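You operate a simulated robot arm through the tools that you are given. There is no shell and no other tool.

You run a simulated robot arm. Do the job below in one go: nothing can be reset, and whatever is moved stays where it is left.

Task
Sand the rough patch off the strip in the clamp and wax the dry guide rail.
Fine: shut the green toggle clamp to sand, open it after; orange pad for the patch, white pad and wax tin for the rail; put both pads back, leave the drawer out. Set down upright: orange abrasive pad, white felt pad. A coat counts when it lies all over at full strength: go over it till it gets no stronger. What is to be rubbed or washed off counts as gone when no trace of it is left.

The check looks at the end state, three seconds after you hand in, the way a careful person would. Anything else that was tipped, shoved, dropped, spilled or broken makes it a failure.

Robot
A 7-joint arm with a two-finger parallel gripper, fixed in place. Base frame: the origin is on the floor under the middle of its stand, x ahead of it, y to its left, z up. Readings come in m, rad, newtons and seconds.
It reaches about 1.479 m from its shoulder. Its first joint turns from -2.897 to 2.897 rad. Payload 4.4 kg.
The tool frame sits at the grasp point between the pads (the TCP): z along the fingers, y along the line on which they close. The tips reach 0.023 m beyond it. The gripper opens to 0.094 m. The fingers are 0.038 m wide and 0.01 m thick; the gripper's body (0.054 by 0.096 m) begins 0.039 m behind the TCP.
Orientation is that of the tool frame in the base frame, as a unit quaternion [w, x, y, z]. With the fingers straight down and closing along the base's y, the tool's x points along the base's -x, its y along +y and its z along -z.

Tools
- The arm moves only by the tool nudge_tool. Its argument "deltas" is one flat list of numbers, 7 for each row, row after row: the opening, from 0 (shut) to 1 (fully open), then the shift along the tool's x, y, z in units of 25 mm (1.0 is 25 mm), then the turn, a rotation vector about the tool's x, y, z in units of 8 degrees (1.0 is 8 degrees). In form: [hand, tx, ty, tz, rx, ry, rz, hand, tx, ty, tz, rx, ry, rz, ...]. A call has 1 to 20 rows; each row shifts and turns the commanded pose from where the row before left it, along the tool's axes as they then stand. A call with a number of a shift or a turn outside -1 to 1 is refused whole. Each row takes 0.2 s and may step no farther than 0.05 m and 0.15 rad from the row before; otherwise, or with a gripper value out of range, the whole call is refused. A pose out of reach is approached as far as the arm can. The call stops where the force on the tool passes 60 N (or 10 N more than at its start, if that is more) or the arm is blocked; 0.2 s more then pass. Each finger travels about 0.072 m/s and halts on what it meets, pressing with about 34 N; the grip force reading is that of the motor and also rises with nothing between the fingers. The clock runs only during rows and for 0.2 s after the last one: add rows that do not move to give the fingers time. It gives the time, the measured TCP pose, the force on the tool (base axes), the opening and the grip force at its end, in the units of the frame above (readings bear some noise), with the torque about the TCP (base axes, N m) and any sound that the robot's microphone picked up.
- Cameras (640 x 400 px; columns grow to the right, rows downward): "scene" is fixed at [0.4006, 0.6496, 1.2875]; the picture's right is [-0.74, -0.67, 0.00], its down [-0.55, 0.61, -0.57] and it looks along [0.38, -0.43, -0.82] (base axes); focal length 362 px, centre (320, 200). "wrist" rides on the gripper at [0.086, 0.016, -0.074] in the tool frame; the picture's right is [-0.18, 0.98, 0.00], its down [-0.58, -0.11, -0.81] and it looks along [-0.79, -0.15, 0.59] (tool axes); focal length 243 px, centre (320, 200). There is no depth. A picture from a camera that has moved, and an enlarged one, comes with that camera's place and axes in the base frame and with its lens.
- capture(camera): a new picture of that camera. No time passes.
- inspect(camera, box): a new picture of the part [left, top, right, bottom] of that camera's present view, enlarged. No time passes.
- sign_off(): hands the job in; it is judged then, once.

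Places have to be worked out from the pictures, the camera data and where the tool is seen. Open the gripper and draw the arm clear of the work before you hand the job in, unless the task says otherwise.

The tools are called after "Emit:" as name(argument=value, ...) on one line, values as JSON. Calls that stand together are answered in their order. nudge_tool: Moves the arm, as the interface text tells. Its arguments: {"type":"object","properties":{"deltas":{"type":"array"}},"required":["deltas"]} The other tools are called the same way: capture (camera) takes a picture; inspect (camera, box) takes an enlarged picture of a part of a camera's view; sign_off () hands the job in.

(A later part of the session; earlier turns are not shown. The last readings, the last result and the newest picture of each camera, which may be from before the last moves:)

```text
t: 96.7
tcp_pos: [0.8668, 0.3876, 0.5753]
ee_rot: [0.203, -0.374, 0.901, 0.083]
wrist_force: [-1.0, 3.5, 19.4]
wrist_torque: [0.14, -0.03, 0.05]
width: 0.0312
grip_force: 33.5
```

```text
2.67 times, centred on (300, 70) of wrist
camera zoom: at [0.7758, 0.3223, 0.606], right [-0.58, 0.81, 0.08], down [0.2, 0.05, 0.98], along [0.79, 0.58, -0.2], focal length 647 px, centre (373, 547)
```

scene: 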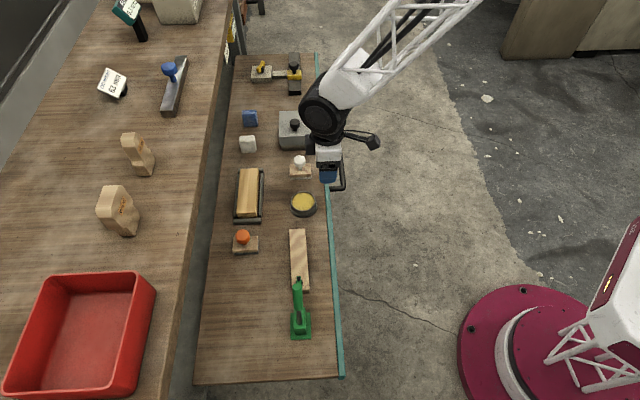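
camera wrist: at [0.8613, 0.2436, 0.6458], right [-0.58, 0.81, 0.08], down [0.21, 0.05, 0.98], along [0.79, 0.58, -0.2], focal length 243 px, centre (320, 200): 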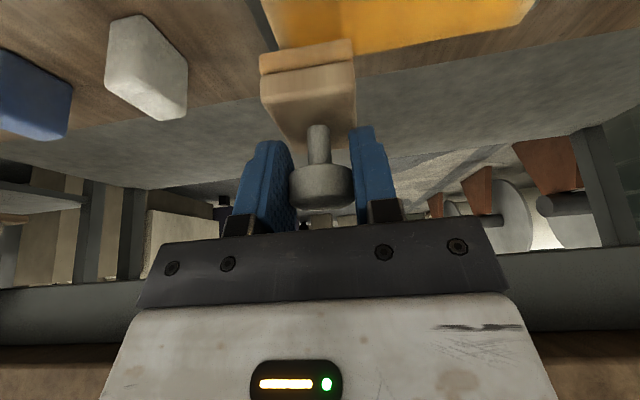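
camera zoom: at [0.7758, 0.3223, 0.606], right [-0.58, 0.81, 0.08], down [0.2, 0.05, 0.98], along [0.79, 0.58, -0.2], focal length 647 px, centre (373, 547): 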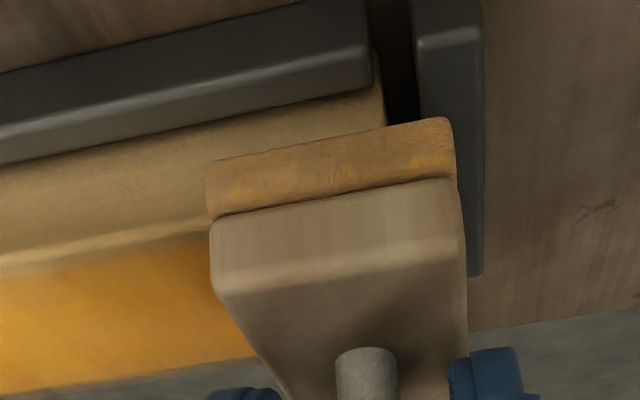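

Contact with 19 N. I work the −u end with short strokes, then run the full length to the +u end and work there too.

Emit:
nudge_tool(deltas=[0, 0, 0.2, 0, 0, 0, 0, 0, 0, -0.8, 0, 0, 0, 0, 0, 0, 0.8, 0, 0, 0, 0, 0, 0, -0.8, 0, 0, 0, 0, 0, 0, 0.8, 0, 0, 0, 0, 0, 0, -0.787, 0, 0, 0, 0, 0, 0, -0.787, 0, 0, 0, 0, 0, 0, -0.787, 0, 0, 0, 0, 0, 0, -0.787, 0, 0, 0, 0, 0, 0, -0.787, 0, 0, 0, 0, 0, 0, -0.787, 0, 0, 0, 0, 0, 0, -0.3, 0, 0, 0, 0, 0, 0, 0.8, 0, 0, 0, 0, 0, 0, -0.8, 0, 0, 0, 0, 0, 0, 0, 0, 0, 0, 0])

Emit:
capture(camera="wrist")

Emit:
inspect(camera="scene", box=[220, 150, 290, 230])

```text
t: 98.9
tcp_pos: [0.9287, 0.3247, 0.5752]
ee_rot: [0.201, -0.373, 0.902, 0.083]
wrist_force: [0.2, -1.9, 7.3]
wrist_torque: [-0.27, -0.06, -0.02]
width: 0.0309
grip_force: 33.5
stopped in row 10: the force on the tool passed its limit at 61 N (the readings are from after the stop); the commanded pose is now the measured one
```

```text
taken
camera wrist: at [0.8389, 0.2593, 0.6058], right [-0.58, 0.81, 0.08], down [0.2, 0.05, 0.98], along [0.79, 0.58, -0.2], focal length 243 px, centre (320, 200)
```

wrist: 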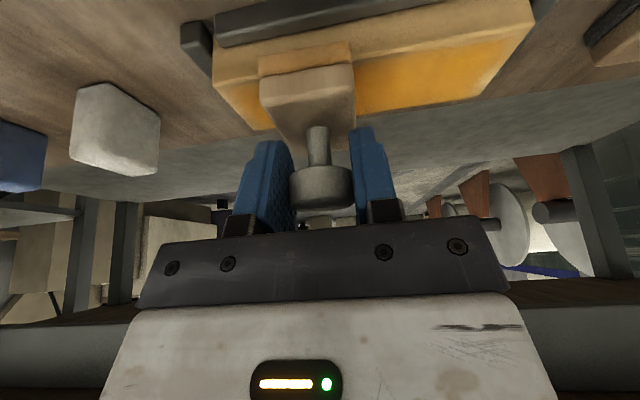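

```text
5.00 times, centred on (255, 190) of scene
camera zoom: at [0.4006, 0.6496, 1.2875], right [-0.74, -0.67, 0.0], down [-0.55, 0.61, -0.57], along [0.38, -0.43, -0.82], focal length 1807 px, centre (645, 250)
```

zoom: 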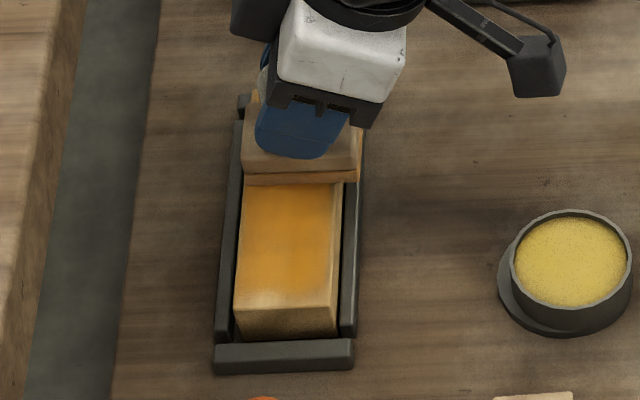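

The call stopped on a 61 N peak partway. I look closely at how the coat lies near the ends and edges.

Emit:
inspect(camera="wrist", box=[340, 0, 560, 130])

Emit:
inspect(camera="scene", box=[234, 180, 270, 222])

```text
2.91 times, centred on (450, 65) of wrist
camera zoom: at [0.8389, 0.2593, 0.6058], right [-0.58, 0.81, 0.08], down [0.2, 0.05, 0.98], along [0.79, 0.58, -0.2], focal length 706 px, centre (-58, 593)
```

zoom: 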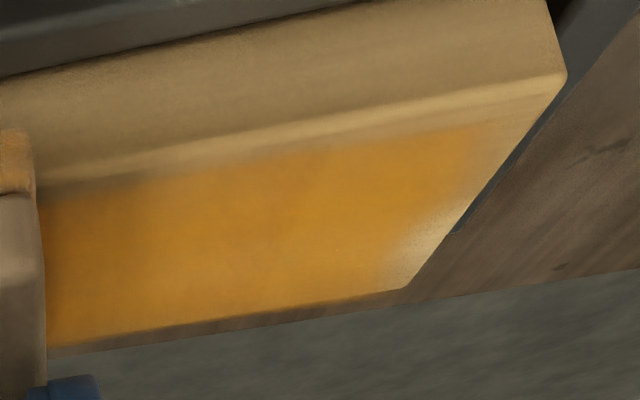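

```text
9.52 times, centred on (252, 201) of scene
camera zoom: at [0.4006, 0.6496, 1.2875], right [-0.74, -0.67, 0.0], down [-0.55, 0.61, -0.57], along [0.38, -0.43, -0.82], focal length 3442 px, centre (968, 190)
```

zoom: 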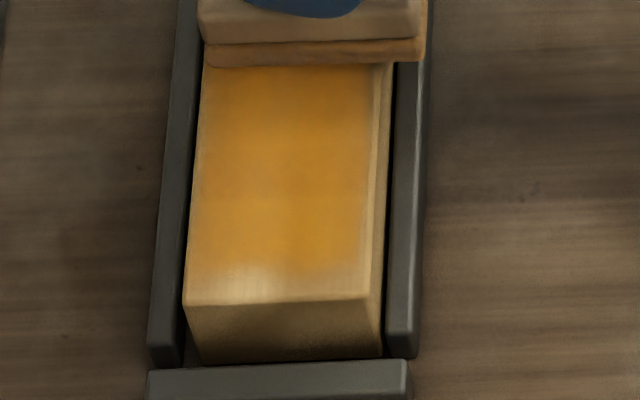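

A pale band about 11 mm deep remains at the −u end; my strokes evidently didn't carry far enough past it. The cradle walls are well below the rail top, so I sweep more slowly to u≈0.322 and work back and forth across that end.

Emit:
nudge_tool(deltas=[0, 0.0085, 0.5, 0.018, 0, 0, 0, 0, 0, 0.53, 0, 0, 0, 0, 0, 0, 0.53, 0, 0, 0, 0, 0, 0, 0.53, 0, 0, 0, 0, 0, 0, 0.53, 0, 0, 0, 0, 0, 0, 0.53, 0, 0, 0, 0, 0, 0, 0.53, 0, 0, 0, 0, 0, 0, 0.53, 0, 0, 0, 0, 0, 0, -0.5, 0, 0, 0, 0, 0, 0, -0.5, 0, 0, 0, 0, 0, 0, 0.5, 0, 0, 0, 0, 0, 0, 0.5, 0, 0, 0, 0, 0, 0, 0, 0, 0, 0, 0])

Emit:
capture(camera="wrist")

Emit:
inspect(camera="scene", box=[220, 150, 290, 230])

```text
t: 101.7
tcp_pos: [0.8557, 0.3981, 0.5735]
ee_rot: [0.203, -0.374, 0.901, 0.084]
wrist_force: [15.4, -19.4, 31.7]
wrist_torque: [-1.31, -1.0, 0.04]
width: 0.0309
grip_force: 33.7
```

```text
taken
camera wrist: at [0.7648, 0.3332, 0.6052], right [-0.58, 0.81, 0.08], down [0.2, 0.05, 0.98], along [0.79, 0.58, -0.2], focal length 243 px, centre (320, 200)
```

wrist: 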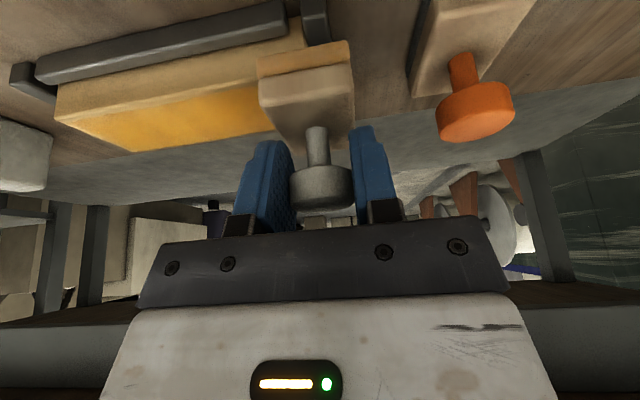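

```text
5.00 times, centred on (255, 190) of scene
camera zoom: at [0.4006, 0.6496, 1.2875], right [-0.74, -0.67, 0.0], down [-0.55, 0.61, -0.57], along [0.38, -0.43, -0.82], focal length 1807 px, centre (645, 250)
```

zoom: 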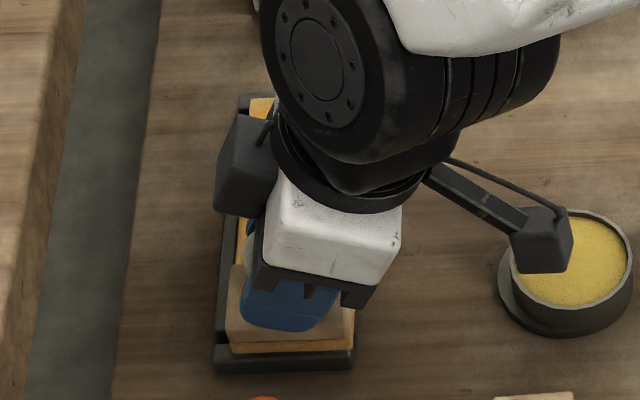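

At u≈0.324 with 32 N, firmer than needed. I ease 0.8 mm and sweep slowly all the way to the +u end (u≈0.478), working across that end too.

Emit:
nudge_tool(deltas=[0, -0.0136, -0.3, -0.029, 0, 0, 0, 0, 0, -0.53, 0, 0, 0, 0, 0, 0, -0.53, 0, 0, 0, 0, 0, 0, -0.53, 0, 0, 0, 0, 0, 0, -0.53, 0, 0, 0, 0, 0, 0, -0.53, 0, 0, 0, 0, 0, 0, -0.53, 0, 0, 0, 0, 0, 0, -0.53, 0, 0, 0, 0, 0, 0, -0.53, 0, 0, 0, 0, 0, 0, -0.53, 0, 0, 0, 0, 0, 0, -0.53, 0, 0, 0, 0, 0, 0, -0.53, 0, 0, 0, 0, 0, 0, 0.5, 0, 0, 0, 0, 0, 0, 0.5, 0, 0, 0, 0, 0, 0, -0.5, 0, 0, 0, 0, 0, 0, -0.5, 0, 0, 0, 0, 0, 0, 0, 0, 0, 0, 0])

Emit:
capture(camera="wrist")

Emit:
inspect(camera="scene", box=[220, 150, 290, 230])

```text
t: 105.3
tcp_pos: [0.9633, 0.2917, 0.5754]
ee_rot: [0.201, -0.374, 0.902, 0.084]
wrist_force: [-2.7, 4.1, 5.7]
wrist_torque: [0.13, 0.22, -0.03]
width: 0.031
grip_force: 34.1
```

```text
taken
camera wrist: at [0.8724, 0.2258, 0.6058], right [-0.58, 0.81, 0.08], down [0.21, 0.05, 0.98], along [0.79, 0.58, -0.2], focal length 243 px, centre (320, 200)
```

wrist: 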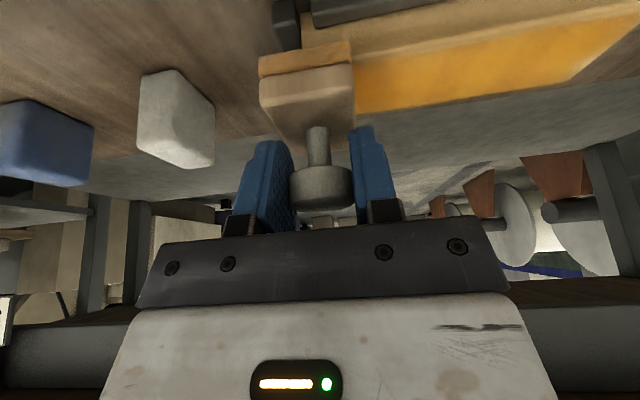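

```text
5.00 times, centred on (255, 190) of scene
camera zoom: at [0.4006, 0.6496, 1.2875], right [-0.74, -0.67, 0.0], down [-0.55, 0.61, -0.57], along [0.38, -0.43, -0.82], focal length 1807 px, centre (645, 250)
```

zoom: 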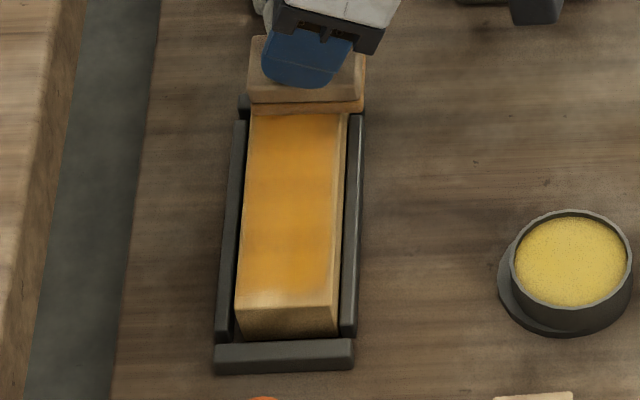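

I enlarge both ends of the rail to judge the remaining pale band.

Emit:
inspect(camera="scene", box=[238, 190, 268, 222])

Emit:
inspect(camera="wrist", box=[340, 0, 640, 130])

```text
12.50 times, centred on (253, 206) of scene
camera zoom: at [0.4006, 0.6496, 1.2875], right [-0.74, -0.67, 0.0], down [-0.55, 0.61, -0.57], along [0.38, -0.43, -0.82], focal length 4518 px, centre (1158, 125)
```

zoom: 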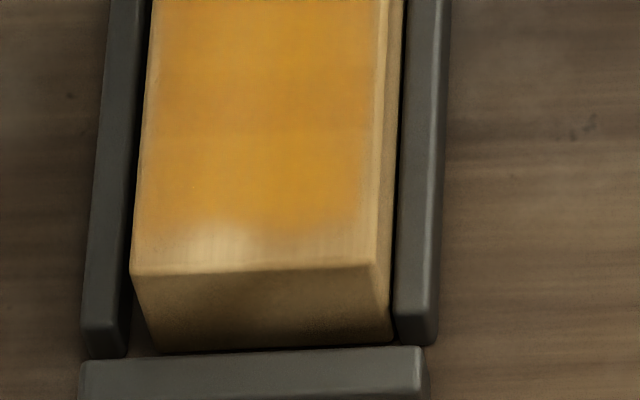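

```text
2.13 times, centred on (490, 65) of wrist
camera zoom: at [0.8724, 0.2258, 0.6058], right [-0.58, 0.81, 0.08], down [0.21, 0.05, 0.98], along [0.79, 0.58, -0.2], focal length 518 px, centre (-43, 488)
```

zoom: 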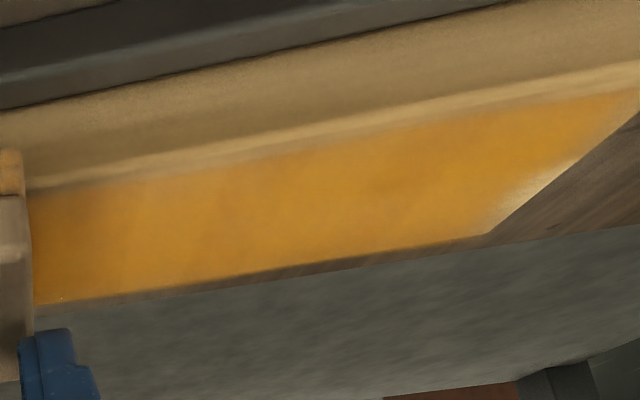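

The fade at the −u end is irregular, so it simply needs more rubbing. I sweep back and work that end with strokes carried to u≈0.318, at a moderate force.

Emit:
nudge_tool(deltas=[0, 0.0068, 0.53, 0.0145, 0, 0, 0, 0, 0, 0.53, 0, 0, 0, 0, 0, 0, 0.53, 0, 0, 0, 0, 0, 0, 0.53, 0, 0, 0, 0, 0, 0, 0.53, 0, 0, 0, 0, 0, 0, 0.53, 0, 0, 0, 0, 0, 0, 0.53, 0, 0, 0, 0, 0, 0, 0.53, 0, 0, 0, 0, 0, 0, 0.53, 0, 0, 0, 0, 0, 0, 0.53, 0, 0, 0, 0, 0, 0, 0.53, 0, 0, 0, 0, 0, 0, 0.45, 0, 0, 0, 0, 0, 0, -0.5, 0, 0, 0, 0, 0, 0, -0.5, 0, 0, 0, 0, 0, 0, 0.5, 0, 0, 0, 0, 0, 0, 0.5, 0, 0, 0, 0, 0, 0, -0.5, 0, 0, 0, 0, 0, 0, -0.5, 0, 0, 0, 0, 0, 0, 0.5, 0, 0, 0, 0, 0, 0, 0.5, 0, 0, 0, 0])

Emit:
capture(camera="wrist")

```text
t: 109.5
tcp_pos: [0.8524, 0.4003, 0.5748]
ee_rot: [0.202, -0.375, 0.901, 0.083]
wrist_force: [6.2, -8.5, 11.0]
wrist_torque: [-0.64, -0.38, 0.13]
width: 0.0308
grip_force: 33.6
```

```text
taken
camera wrist: at [0.7621, 0.3351, 0.6056], right [-0.58, 0.81, 0.08], down [0.21, 0.05, 0.98], along [0.79, 0.58, -0.2], focal length 243 px, centre (320, 200)
```

wrist: 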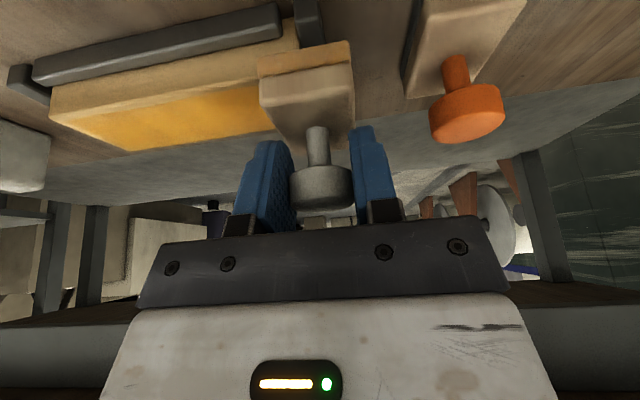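

Before lifting I check the +u end in this view, then raise the pad and inspect the −u end from the scene camera.

Emit:
inspect(camera="wrist", box=[30, 30, 310, 170])

Emit:
nudge_tool(deltas=[0, -0.21, 0, -0.453, 0, 0, 0, 0, -0.423, 0, -0.906, 0, 0, 0, 0, 0.45, -0.8, -0.21, 0, 0, 0, 0, 0.45, -0.8, -0.21, 0, 0, 0, 0, 0.45, -0.8, -0.21, 0, 0, 0, 0, 0.45, -0.8, -0.21, 0, 0, 0, 0, 0, 0, 0, 0, 0, 0])

Emit:
inspect(camera="scene", box=[238, 190, 268, 222])

Emit:
inspect(camera="scene", box=[220, 150, 290, 230])

```text
2.29 times, centred on (170, 100) of wrist
camera zoom: at [0.7621, 0.3351, 0.6056], right [-0.58, 0.81, 0.08], down [0.21, 0.05, 0.98], along [0.79, 0.58, -0.2], focal length 555 px, centre (663, 429)
```

zoom: 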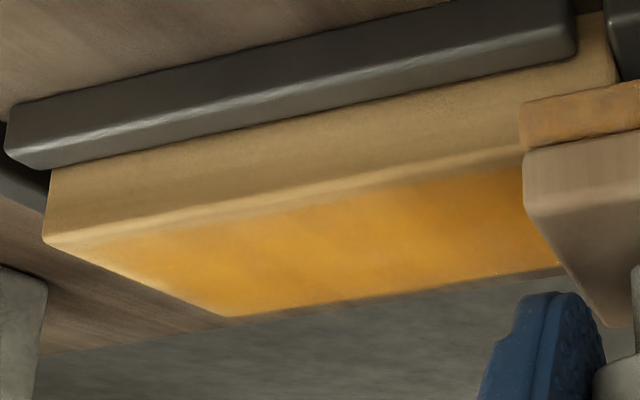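

```text
t: 111.1
tcp_pos: [0.8733, 0.3107, 0.6105]
ee_rot: [0.201, -0.374, 0.902, 0.084]
wrist_force: [-1.1, -0.5, -0.5]
wrist_torque: [-0.02, -0.02, 0.02]
width: 0.0307
grip_force: 34.6
```

```text
12.50 times, centred on (253, 206) of scene
camera zoom: at [0.4006, 0.6496, 1.2875], right [-0.74, -0.67, 0.0], down [-0.55, 0.61, -0.57], along [0.38, -0.43, -0.82], focal length 4518 px, centre (1158, 125)
```

zoom: 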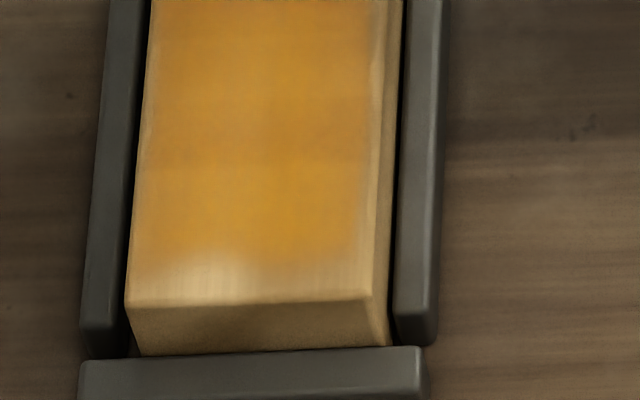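

```text
5.00 times, centred on (255, 190) of scene
camera zoom: at [0.4006, 0.6496, 1.2875], right [-0.74, -0.67, 0.0], down [-0.55, 0.61, -0.57], along [0.38, -0.43, -0.82], focal length 1807 px, centre (645, 250)
```

zoom: 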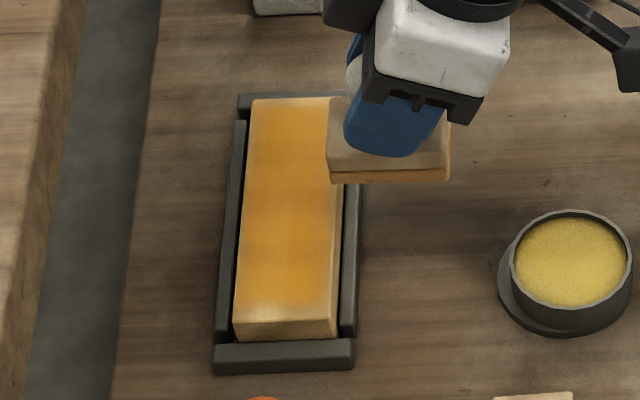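

The rail itself slides about 8 mm lengthwise in its cradle with the pad. To see whether the pale margin is just the coat's soft edge, I compare the +u end and the long edges closely.

Emit:
inspect(camera="scene", box=[238, 160, 278, 200])

Emit:
capture(camera="wrist")

```text
10.00 times, centred on (258, 180) of scene
camera zoom: at [0.4006, 0.6496, 1.2875], right [-0.74, -0.67, 0.0], down [-0.55, 0.61, -0.57], along [0.38, -0.43, -0.82], focal length 3615 px, centre (940, 400)
```

zoom: 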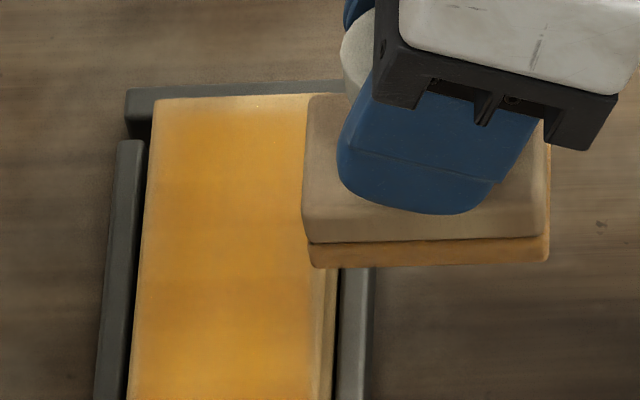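

```text
taken
camera wrist: at [0.7823, 0.244, 0.6417], right [-0.58, 0.81, 0.08], down [0.21, 0.05, 0.98], along [0.79, 0.58, -0.2], focal length 243 px, centre (320, 200)
```

wrist: 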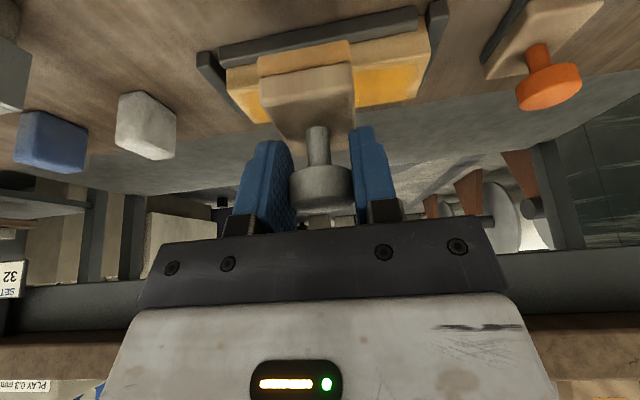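

The coat is uneven (lighter toward the +u half and ends), so it isn't at full strength yet; I'll re-dip and run longer strokes past both ends. Moving back to the tin and lowering close to the wax.

Emit:
nudge_tool(deltas=[0, 0.795, 0.41, -0.371, 0, 0, 0, 0, 0.795, 0.41, -0.371, 0, 0, 0, 0, 0.795, 0.41, -0.371, 0, 0, 0, 0, 0.795, 0.41, -0.371, 0, 0, 0, 0, 0, 0, 0, 0, 0, 0, 0, 0.31, 0, 0.66, 0, 0, 0, 0, 0.31, 0, 0.66, 0, 0, 0, 0, 0, 0, 0, 0, 0, 0])

Emit:
inspect(camera="wrist", box=[220, 0, 380, 110])

Emit:
inspect(camera="scene", box=[270, 170, 340, 230])

```text
t: 112.9
tcp_pos: [0.7831, 0.2742, 0.5741]
ee_rot: [0.202, -0.374, 0.901, 0.084]
wrist_force: [0.4, 0.6, 0.1]
wrist_torque: [-0.04, 0.03, -0.03]
width: 0.0311
grip_force: 34.1
```

```text
3.64 times, centred on (300, 55) of wrist
camera zoom: at [0.6921, 0.2095, 0.6055], right [-0.58, 0.81, 0.08], down [0.21, 0.05, 0.98], along [0.79, 0.58, -0.2], focal length 882 px, centre (393, 727)
```

zoom: 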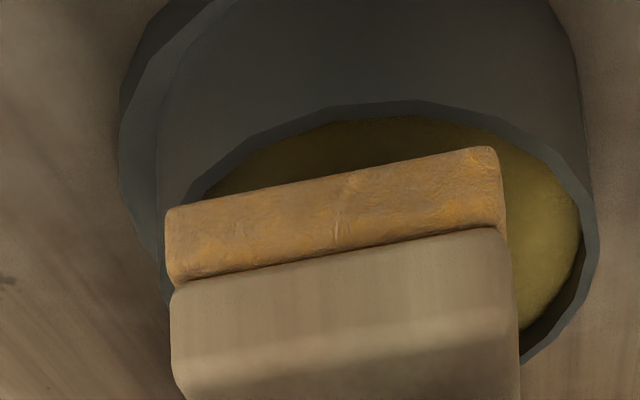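

```text
6.67 times, centred on (305, 200) of scene
camera zoom: at [0.4006, 0.6496, 1.2875], right [-0.74, -0.67, 0.0], down [-0.55, 0.61, -0.57], along [0.38, -0.43, -0.82], focal length 2410 px, centre (420, 200)
```

zoom: 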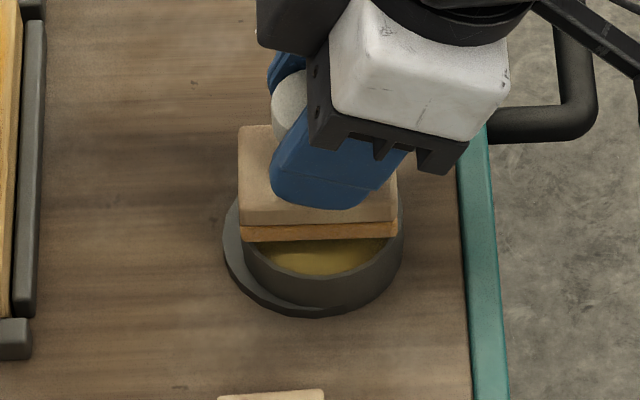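

The cup sits ~4 mm off its foot's centre. I'll dip centred on it and, while in light contact, ease it back by a few millimetres. First I shift 4 mm towards −u and creep down.

Emit:
nudge_tool(deltas=[0, 0.068, 0.16, 0.145, 0, 0, 0, 0, 0.02, 0, 0.0435, 0, 0, 0, 0, 0.02, 0, 0.0435, 0, 0, 0, 0, 0, 0, 0, 0, 0, 0])

```text
t: 113.9
tcp_pos: [0.7785, 0.2786, 0.5662]
ee_rot: [0.201, -0.374, 0.901, 0.084]
wrist_force: [0.6, -1.0, -1.6]
wrist_torque: [0.01, -0.01, 0.0]
width: 0.0308
grip_force: 34.2
```

Emit:
nudge_tool(deltas=[0, 0.0136, 0, 0.029, 0, 0, 0, 0, 0.0136, 0, 0.029, 0, 0, 0, 0, 0, 0, 0, 0, 0, 0])

Emit:
inspect(camera="wrist", box=[220, 0, 380, 110])

```text
t: 114.7
tcp_pos: [0.7806, 0.28, 0.5667]
ee_rot: [0.202, -0.375, 0.901, 0.084]
wrist_force: [-0.4, -0.7, 3.2]
wrist_torque: [-0.07, 0.05, 0.02]
width: 0.0311
grip_force: 34.0
```

```text
3.64 times, centred on (300, 55) of wrist
camera zoom: at [0.6899, 0.2142, 0.5972], right [-0.58, 0.81, 0.08], down [0.21, 0.05, 0.98], along [0.79, 0.58, -0.2], focal length 882 px, centre (393, 727)
```

zoom: 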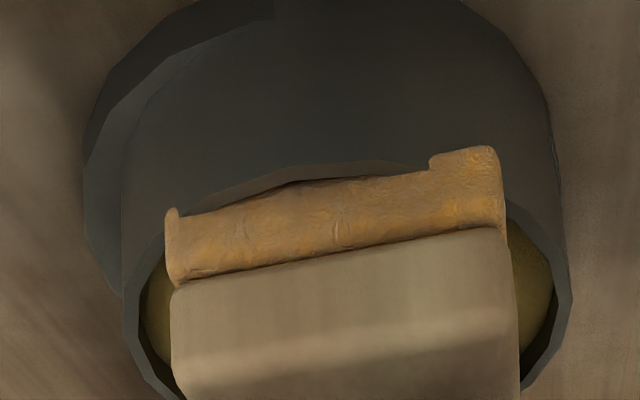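

Touching lightly at 3 N. I press ~0.6 mm more, dwell, then ease 4 mm towards +u in tiny steps to bring the cup back.

Emit:
nudge_tool(deltas=[0, 0.0102, 0, 0.0217, 0, 0, 0, 0, 0, 0, 0, 0, 0, 0, 0, 0, -0.04, 0, 0, 0, 0, 0, 0, -0.04, 0, 0, 0, 0, 0, 0, -0.04, 0, 0, 0, 0, 0, 0, -0.04, 0, 0, 0, 0, 0, 0, 0, 0, 0, 0, 0])

Emit:
inspect(camera="wrist", box=[220, 0, 380, 110])

Emit:
inspect(camera="scene", box=[270, 170, 340, 230])

```text
t: 116.3
tcp_pos: [0.7831, 0.2769, 0.5653]
ee_rot: [0.201, -0.373, 0.902, 0.084]
wrist_force: [-4.3, 4.0, 17.3]
wrist_torque: [-0.07, 0.59, -0.14]
width: 0.031
grip_force: 34.0
```

```text
3.64 times, centred on (300, 55) of wrist
camera zoom: at [0.6923, 0.2114, 0.5969], right [-0.58, 0.81, 0.08], down [0.21, 0.05, 0.98], along [0.79, 0.58, -0.2], focal length 882 px, centre (393, 727)
```

zoom: 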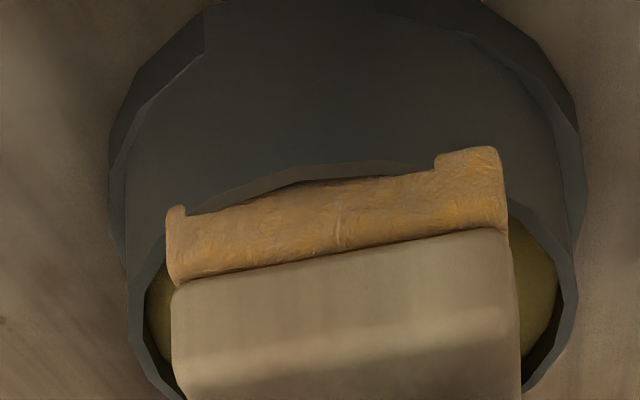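

```text
6.67 times, centred on (305, 200) of scene
camera zoom: at [0.4006, 0.6496, 1.2875], right [-0.74, -0.67, 0.0], down [-0.55, 0.61, -0.57], along [0.38, -0.43, -0.82], focal length 2410 px, centre (420, 200)
```

zoom: 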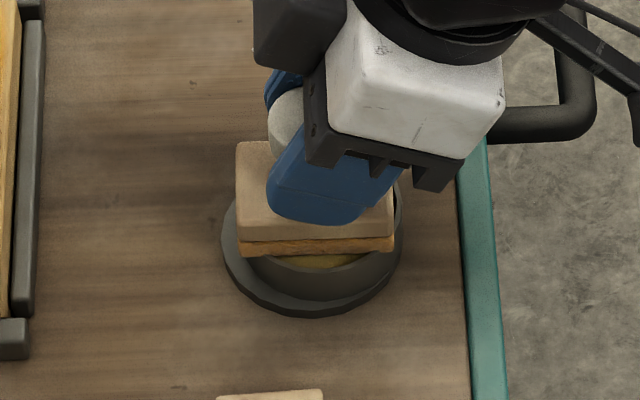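

The cup followed and is centred along u again. Now I ease 3 mm towards +v the same way and watch the drawer edge.

Emit:
nudge_tool(deltas=[0, -0.0272, 0, 0.0127, 0, 0, 0, 0, -0.0272, 0, 0.0127, 0, 0, 0, 0, -0.0272, 0, 0.0127, 0, 0, 0, 0, -0.0272, 0, 0.0127, 0, 0, 0, 0, 0, 0, 0, 0, 0, 0])

Emit:
inspect(camera="scene", box=[270, 170, 340, 230])

```text
t: 117.5
tcp_pos: [0.7848, 0.2788, 0.5649]
ee_rot: [0.201, -0.374, 0.902, 0.084]
wrist_force: [-1.0, 1.3, 11.5]
wrist_torque: [-0.14, 0.25, 0.0]
width: 0.0309
grip_force: 34.0
```

```text
6.67 times, centred on (305, 200) of scene
camera zoom: at [0.4006, 0.6496, 1.2875], right [-0.74, -0.67, 0.0], down [-0.55, 0.61, -0.57], along [0.38, -0.43, -0.82], focal length 2410 px, centre (420, 200)
```

zoom: 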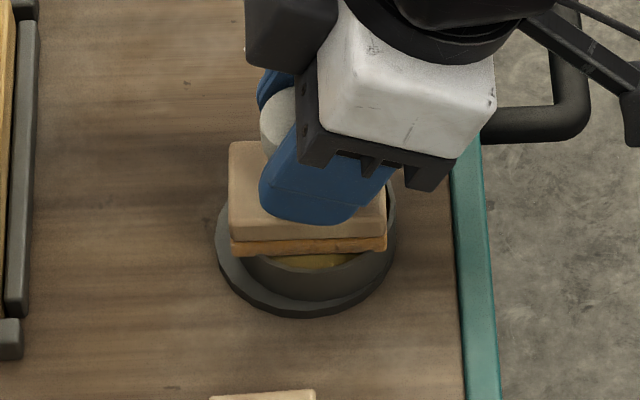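

The drawer itself followed rather than the cup, so I drag back 3 mm to where it was, then lift the loaded pad and carry it to the −u end of the rail.

Emit:
nudge_tool(deltas=[0, 0.0272, 0, -0.0127, 0, 0, 0, 0, 0.0272, 0, -0.0127, 0, 0, 0, 0, 0.0272, 0, -0.0127, 0, 0, 0, 0, 0.0272, 0, -0.0127, 0, 0, 0, 0, -0.21, 0, -0.453, 0, 0, 0, 0, -0.423, 0, -0.906, 0, 0, 0, 0, -0.21, 0, -0.453, 0, 0, 0, 0, 0, 0, 0, 0, 0, 0])

Emit:
inspect(camera="scene", box=[270, 170, 340, 230])

Emit:
inspect(camera="wrist", box=[220, 0, 380, 110])

```text
t: 119.3
tcp_pos: [0.7807, 0.2757, 0.6156]
ee_rot: [0.202, -0.376, 0.901, 0.084]
wrist_force: [-0.7, 0.9, -0.1]
wrist_torque: [0.0, -0.02, 0.02]
width: 0.031
grip_force: 33.9
```

```text
6.67 times, centred on (305, 200) of scene
camera zoom: at [0.4006, 0.6496, 1.2875], right [-0.74, -0.67, 0.0], down [-0.55, 0.61, -0.57], along [0.38, -0.43, -0.82], focal length 2410 px, centre (420, 200)
```

zoom: 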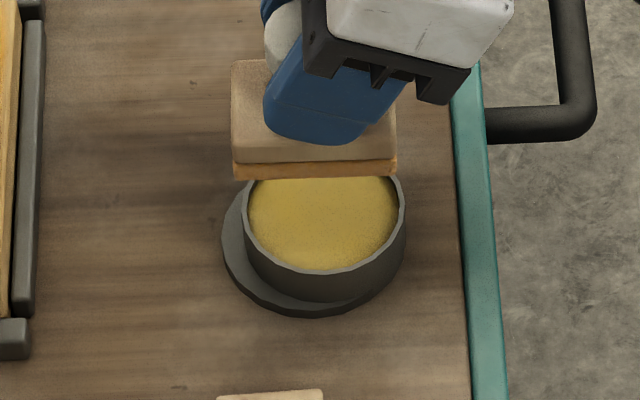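

```text
3.64 times, centred on (300, 55) of wrist
camera zoom: at [0.6915, 0.2103, 0.6476], right [-0.58, 0.81, 0.08], down [0.21, 0.05, 0.98], along [0.79, 0.58, -0.2], focal length 882 px, centre (393, 727)
```

zoom: 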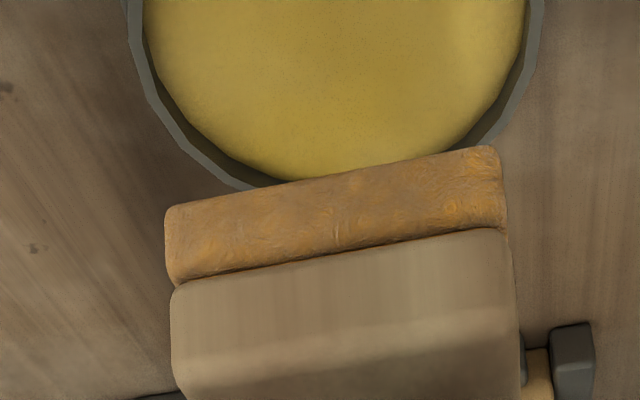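

Drawer back in place, felt loaded. I move to the rail's −u end and lower to just above it.

Emit:
nudge_tool(deltas=[0, -0.852, 0.114, 0.3977, 0, 0, 0, 0, -0.852, 0.114, 0.3977, 0, 0, 0, 0, -0.852, 0.114, 0.3977, 0, 0, 0, 0, -0.852, 0.114, 0.3977, 0, 0, 0, 0, -0.852, 0.114, 0.3977, 0, 0, 0, 0, -0.852, 0.114, 0.3977, 0, 0, 0, 0, 0, 0, 0, 0, 0, 0, 0, 0.284, 0, 0.609, 0, 0, 0, 0, 0.284, 0, 0.609, 0, 0, 0, 0, 0.034, 0, 0.0725, 0, 0, 0, 0, 0.034, 0, 0.0725, 0, 0, 0, 0, 0, 0, 0, 0, 0, 0])

Emit:
inspect(camera="wrist", box=[180, 0, 420, 140])

```text
t: 121.9
tcp_pos: [0.8689, 0.3871, 0.5793]
ee_rot: [0.202, -0.374, 0.901, 0.083]
wrist_force: [0.2, 0.4, -0.9]
wrist_torque: [-0.01, 0.01, 0.03]
width: 0.0309
grip_force: 33.9
```

```text
2.67 times, centred on (300, 70) of wrist
camera zoom: at [0.7788, 0.3231, 0.6102], right [-0.58, 0.81, 0.08], down [0.21, 0.05, 0.98], along [0.79, 0.58, -0.2], focal length 647 px, centre (373, 547)
```

zoom: 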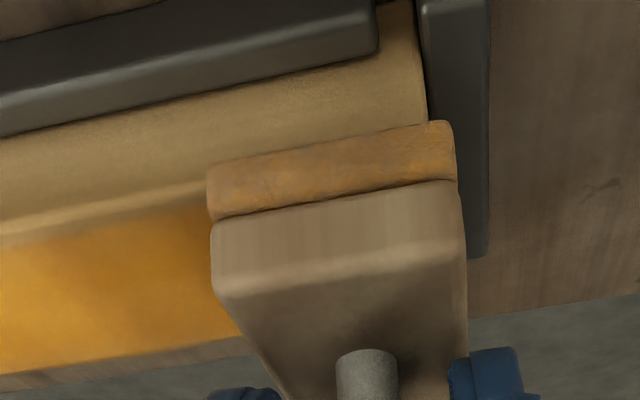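

The rail is against its −u wall, which is good for working this end. I creep down to contact.

Emit:
nudge_tool(deltas=[0, 0.034, 0, 0.0725, 0, 0, 0, 0, 0.017, 0, 0.036, 0, 0, 0, 0, 0.017, 0, 0.036, 0, 0, 0, 0, 0, 0, 0, 0, 0, 0])

```text
t: 122.9
tcp_pos: [0.8677, 0.3885, 0.5754]
ee_rot: [0.202, -0.374, 0.902, 0.083]
wrist_force: [1.1, -0.2, 0.2]
wrist_torque: [-0.01, -0.03, 0.0]
width: 0.031
grip_force: 34.0
```

Just at the surface. I press ~1.7 mm, stroke out past the −u end to u≈0.314, and then sweep the full length past the +u end to u≈0.486.

Emit:
nudge_tool(deltas=[0, 0.02, 0, 0.0435, 0, 0, 0, 0, 0.0085, 0.5, 0.018, 0, 0, 0, 0, 0, 0.5, 0, 0, 0, 0, 0, 0, -0.53, 0, 0, 0, 0, 0, 0, -0.53, 0, 0, 0, 0, 0, 0, -0.53, 0, 0, 0, 0, 0, 0, -0.53, 0, 0, 0, 0, 0, 0, -0.53, 0, 0, 0, 0, 0, 0, -0.53, 0, 0, 0, 0, 0, 0, -0.53, 0, 0, 0, 0, 0, 0, -0.53, 0, 0, 0, 0, 0, 0, -0.53, 0, 0, 0, 0, 0, 0, -0.53, 0, 0, 0, 0, 0, 0, -0.53, 0, 0, 0, 0, 0, 0, -0.53, 0, 0, 0, 0, 0, 0, -0.53, 0, 0, 0, 0])

Emit:
inspect(camera="scene", box=[220, 150, 290, 230])

Emit:
capture(camera="wrist")

```text
t: 125.4
tcp_pos: [0.9302, 0.3271, 0.5752]
ee_rot: [0.203, -0.374, 0.901, 0.083]
wrist_force: [1.7, -1.2, 4.2]
wrist_torque: [-0.25, -0.03, 0.04]
width: 0.031
grip_force: 34.0
stopped in row 12: the force on the tool passed its limit at 60 N (the readings are from after the stop); the commanded pose is now the measured one
```

```text
5.00 times, centred on (255, 190) of scene
camera zoom: at [0.4006, 0.6496, 1.2875], right [-0.74, -0.67, 0.0], down [-0.55, 0.61, -0.57], along [0.38, -0.43, -0.82], focal length 1807 px, centre (645, 250)
```

zoom: 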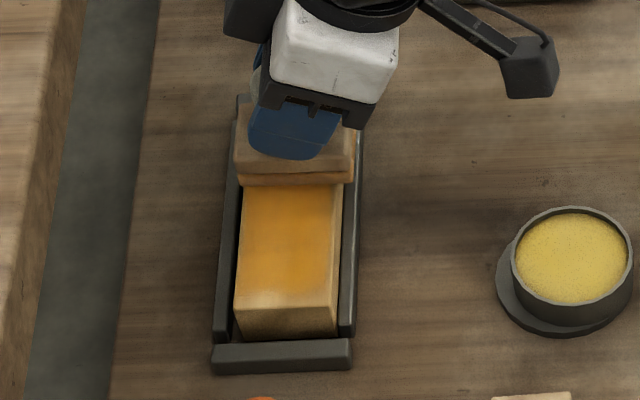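

```text
taken
camera wrist: at [0.841, 0.2621, 0.6058], right [-0.58, 0.81, 0.08], down [0.2, 0.05, 0.98], along [0.79, 0.58, -0.2], focal length 243 px, centre (320, 200)
```

wrist: 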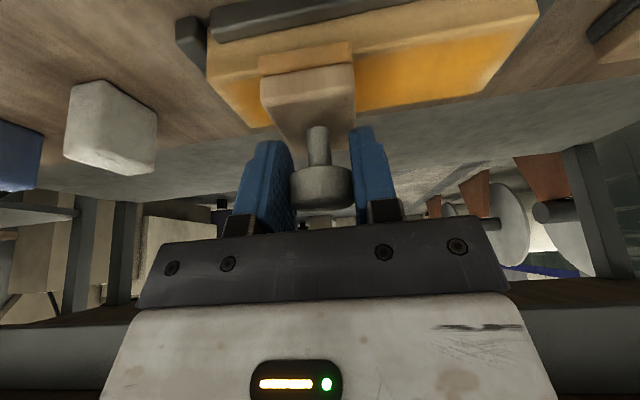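

It stopped again mid-rail on a force peak – the pad rides higher in the middle than at the overhanging ends. I check the −u end now.

Emit:
inspect(camera="scene", box=[238, 190, 268, 222])

Emit:
inspect(camera="wrist", box=[200, 0, 560, 140])

```text
12.50 times, centred on (253, 206) of scene
camera zoom: at [0.4006, 0.6496, 1.2875], right [-0.74, -0.67, 0.0], down [-0.55, 0.61, -0.57], along [0.38, -0.43, -0.82], focal length 4518 px, centre (1158, 125)
```

zoom: 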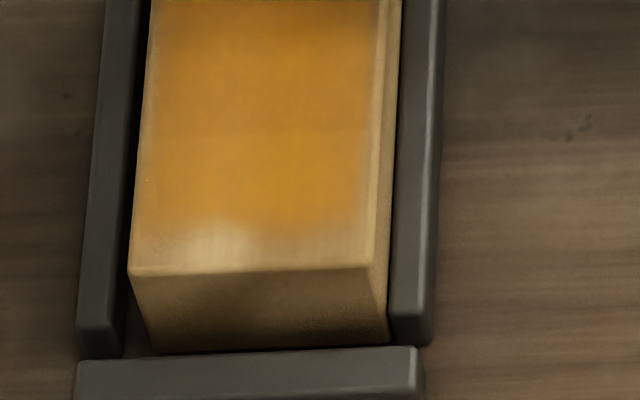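

```text
1.78 times, centred on (380, 70) of wrist
camera zoom: at [0.841, 0.2621, 0.6058], right [-0.58, 0.81, 0.08], down [0.2, 0.05, 0.98], along [0.79, 0.58, -0.2], focal length 431 px, centre (213, 431)
```

zoom: 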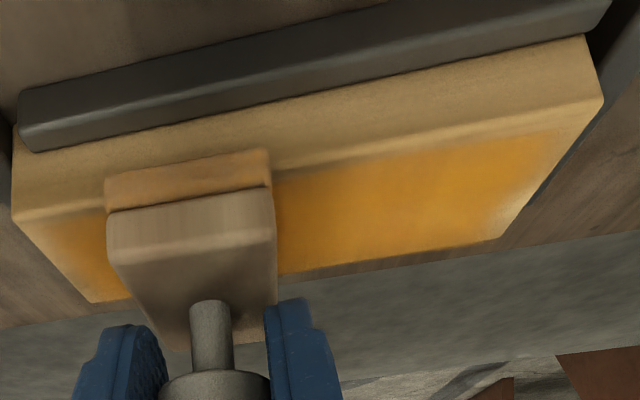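

The pale margin at the −u end is unchanged in shape and width by repeated passes and matches a similar margin at the other end, so it looks like the coat's soft border. I keep going for full strength: sweep past the +u end, then back past the −u end, lighter.

Emit:
nudge_tool(deltas=[0, 0.0068, -0.48, 0.0145, 0, 0, 0, 0, 0, -0.48, 0, 0, 0, 0, 0, 0, -0.48, 0, 0, 0, 0, 0, 0, -0.48, 0, 0, 0, 0, 0, 0, -0.48, 0, 0, 0, 0, 0, 0, 0.53, 0, 0, 0, 0, 0, 0, 0.53, 0, 0, 0, 0, 0, 0, 0.53, 0, 0, 0, 0, 0, 0, 0.53, 0, 0, 0, 0, 0, 0, 0.53, 0, 0, 0, 0, 0, 0, 0.53, 0, 0, 0, 0, 0, 0, 0.53, 0, 0, 0, 0, 0, 0, 0.53, 0, 0, 0, 0, 0, 0, 0.53, 0, 0, 0, 0, 0, 0, 0.53, 0, 0, 0, 0, 0, 0, 0.53, 0, 0, 0, 0, 0, 0, 0.53, 0, 0, 0, 0, 0, 0, 0.53, 0, 0, 0, 0])

Emit:
capture(camera="wrist")

```text
t: 129.2
tcp_pos: [0.8512, 0.4065, 0.5742]
ee_rot: [0.202, -0.374, 0.901, 0.084]
wrist_force: [15.2, -13.2, 30.6]
wrist_torque: [-1.04, -1.04, -0.02]
width: 0.031
grip_force: 34.2
```

```text
taken
camera wrist: at [0.7605, 0.3414, 0.6053], right [-0.58, 0.81, 0.08], down [0.2, 0.05, 0.98], along [0.79, 0.58, -0.2], focal length 243 px, centre (320, 200)
```

wrist: 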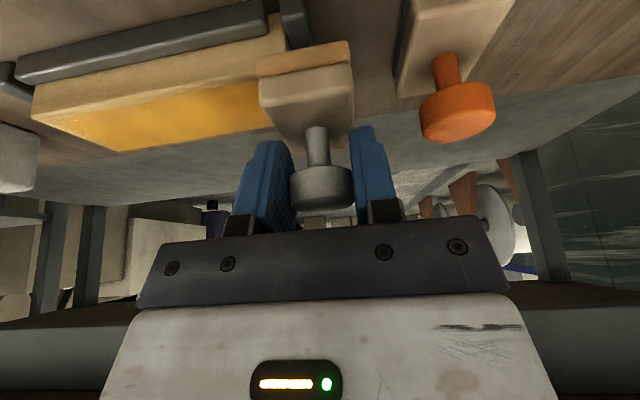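

I lift off and carry the pad toward its home side so that the whole rail can be seen without the arm over it.

Emit:
nudge_tool(deltas=[0, -0.21, 0, -0.453, 0, 0, 0, 0, -0.423, 0, -0.906, 0, 0, 0, 0, -0.21, 0, -0.453, 0, 0, 0, 0, 0.668, -0.832, -0.312, 0, 0, 0, 0, 0.668, -0.832, -0.312, 0, 0, 0, 0, 0.668, -0.832, -0.312, 0, 0, 0, 0, 0.668, -0.832, -0.312, 0, 0, 0, 0, 0.668, -0.832, -0.312, 0, 0, 0, 0, 0.668, -0.832, -0.312, 0, 0, 0, 0, 0.668, -0.832, -0.312, 0, 0, 0, 0, 0, 0, 0, 0, 0, 0])

Emit:
inspect(camera="scene", box=[225, 160, 275, 230])

Emit:
inspect(camera="scene", box=[238, 190, 268, 222])

Emit:
inspect(camera="scene", box=[238, 164, 268, 196])

```text
t: 131.6
tcp_pos: [0.8635, 0.2108, 0.623]
ee_rot: [0.201, -0.375, 0.901, 0.083]
wrist_force: [0.0, 0.0, 0.0]
wrist_torque: [0.04, -0.01, 0.02]
width: 0.0314
grip_force: 34.0
```

```text
5.71 times, centred on (250, 195) of scene
camera zoom: at [0.4006, 0.6496, 1.2875], right [-0.74, -0.67, 0.0], down [-0.55, 0.61, -0.57], along [0.38, -0.43, -0.82], focal length 2066 px, centre (720, 229)
```

zoom: 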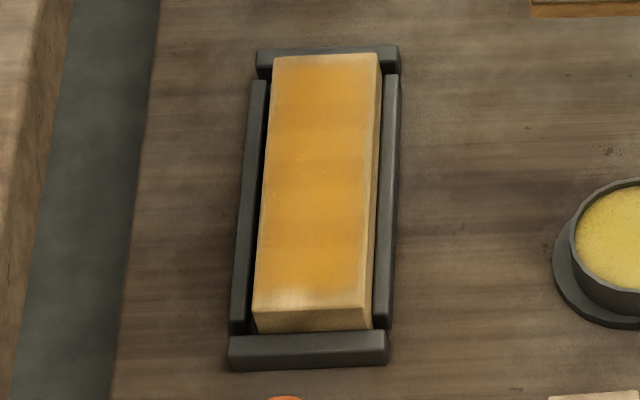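

```text
12.50 times, centred on (253, 206) of scene
camera zoom: at [0.4006, 0.6496, 1.2875], right [-0.74, -0.67, 0.0], down [-0.55, 0.61, -0.57], along [0.38, -0.43, -0.82], focal length 4518 px, centre (1158, 125)
```

zoom: 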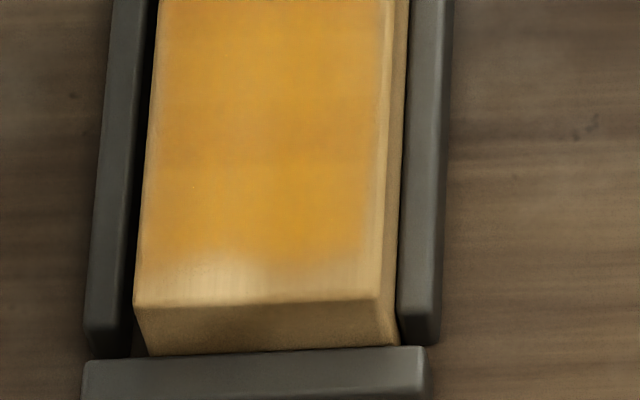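

```text
12.50 times, centred on (253, 180) of scene
camera zoom: at [0.4006, 0.6496, 1.2875], right [-0.74, -0.67, 0.0], down [-0.55, 0.61, -0.57], along [0.38, -0.43, -0.82], focal length 4518 px, centre (1158, 450)
```

zoom: 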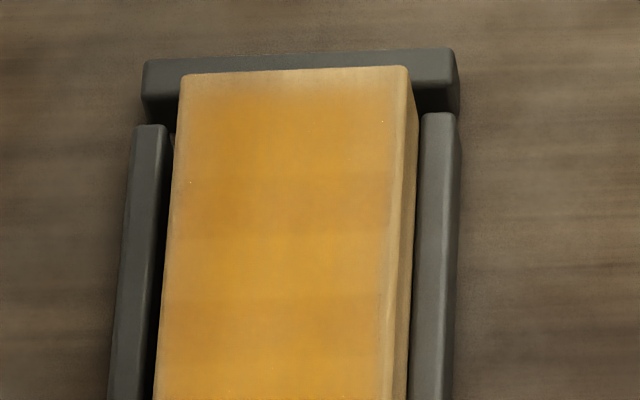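

Bands and a pale −u end remain, so the strength isn't even yet. I'll dip again and then, at the −u end, use one-way strokes that run right off the end. Back to the tin first.

Emit:
nudge_tool(deltas=[0, 0.088, 0.828, -0.041, 0, 0, 0, 0, 0.088, 0.828, -0.041, 0, 0, 0, 0, 0.088, 0.828, -0.041, 0, 0, 0, 0, 0.088, 0.828, -0.041, 0, 0, 0, 0, 0.088, 0.828, -0.041, 0, 0, 0, 0, 0, 0, 0, 0, 0, 0, 0, 0.44, 0, 0.942, 0, 0, 0, 0, 0.4, 0, 0.86, 0, 0, 0, 0, 0, 0, 0, 0, 0, 0])

Emit:
inspect(camera="wrist", box=[220, 0, 380, 110])

Emit:
inspect(camera="scene", box=[270, 170, 340, 230])

```text
t: 133.6
tcp_pos: [0.781, 0.2756, 0.5697]
ee_rot: [0.201, -0.374, 0.902, 0.083]
wrist_force: [0.3, 0.3, -1.4]
wrist_torque: [-0.03, -0.01, 0.0]
width: 0.031
grip_force: 34.0
```

```text
3.64 times, centred on (300, 55) of wrist
camera zoom: at [0.6902, 0.2112, 0.6024], right [-0.58, 0.81, 0.08], down [0.21, 0.05, 0.98], along [0.79, 0.58, -0.2], focal length 882 px, centre (393, 727)
```

zoom: 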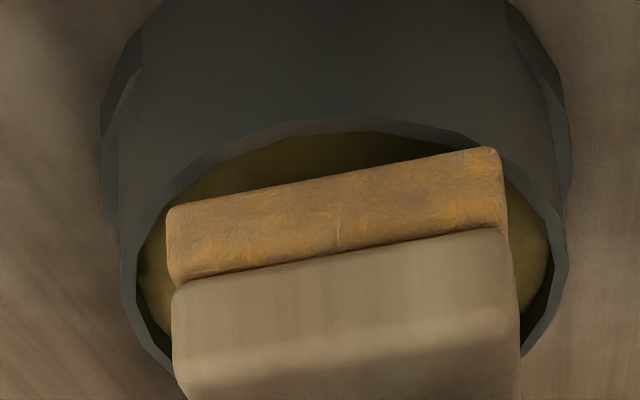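

```text
6.67 times, centred on (305, 200) of scene
camera zoom: at [0.4006, 0.6496, 1.2875], right [-0.74, -0.67, 0.0], down [-0.55, 0.61, -0.57], along [0.38, -0.43, -0.82], focal length 2410 px, centre (420, 200)
```

zoom: 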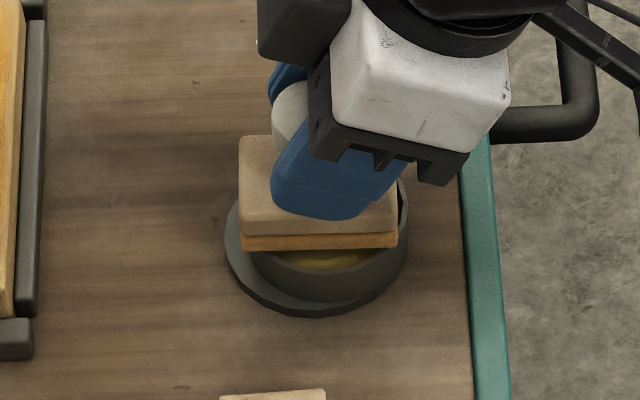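

Centred over the cup. I creep down to a light touch.

Emit:
nudge_tool(deltas=[0, 0.051, 0, 0.1088, 0, 0, 0, 0, 0.017, 0, 0.036, 0, 0, 0, 0, 0.0085, 0, 0.018, 0, 0, 0, 0, 0, 0, 0, 0, 0, 0])

Emit:
inspect(camera="wrist", box=[220, 0, 380, 110])

```text
t: 134.6
tcp_pos: [0.782, 0.2769, 0.569]
ee_rot: [0.201, -0.375, 0.901, 0.083]
wrist_force: [0.0, -0.2, -0.8]
wrist_torque: [0.02, -0.02, 0.01]
width: 0.0309
grip_force: 34.3
```

```text
3.64 times, centred on (300, 55) of wrist
camera zoom: at [0.6914, 0.2118, 0.5996], right [-0.58, 0.81, 0.08], down [0.21, 0.05, 0.98], along [0.79, 0.58, -0.2], focal length 882 px, centre (393, 727)
```

zoom: 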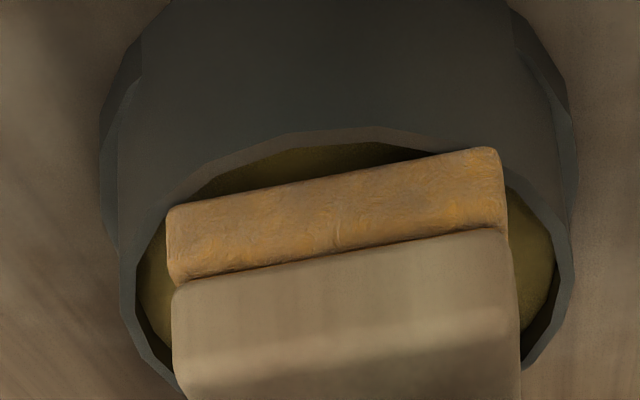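

Emit:
nudge_tool(deltas=[0, 0.017, 0, 0.036, 0, 0, 0, 0, 0.017, 0, 0.036, 0, 0, 0, 0, 0, 0, 0, 0, 0, 0])

```text
t: 135.4
tcp_pos: [0.7837, 0.2764, 0.5661]
ee_rot: [0.201, -0.374, 0.902, 0.083]
wrist_force: [-0.2, -0.3, -0.8]
wrist_torque: [0.01, 0.02, -0.01]
width: 0.031
grip_force: 34.4
```

Still just above; a little further down.

Emit:
nudge_tool(deltas=[0, 0.017, 0, 0.036, 0, 0, 0, 0, 0.0085, 0, 0.018, 0, 0, 0, 0, 0, 0, 0, 0, 0, 0])

Emit:
inspect(camera="wrist", box=[220, 0, 380, 110])

```text
t: 136.2
tcp_pos: [0.7825, 0.277, 0.566]
ee_rot: [0.202, -0.374, 0.902, 0.084]
wrist_force: [-0.4, 0.8, 13.7]
wrist_torque: [-0.18, 0.27, 0.01]
width: 0.031
grip_force: 33.7
```

```text
3.64 times, centred on (300, 55) of wrist
camera zoom: at [0.6925, 0.2119, 0.5969], right [-0.58, 0.81, 0.08], down [0.2, 0.05, 0.98], along [0.79, 0.58, -0.2], focal length 882 px, centre (393, 727)
```

zoom: 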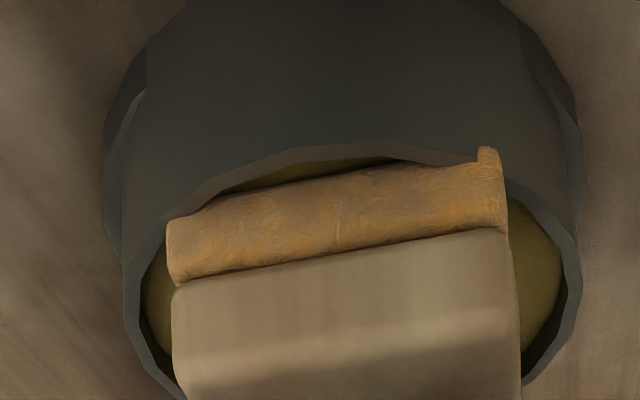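

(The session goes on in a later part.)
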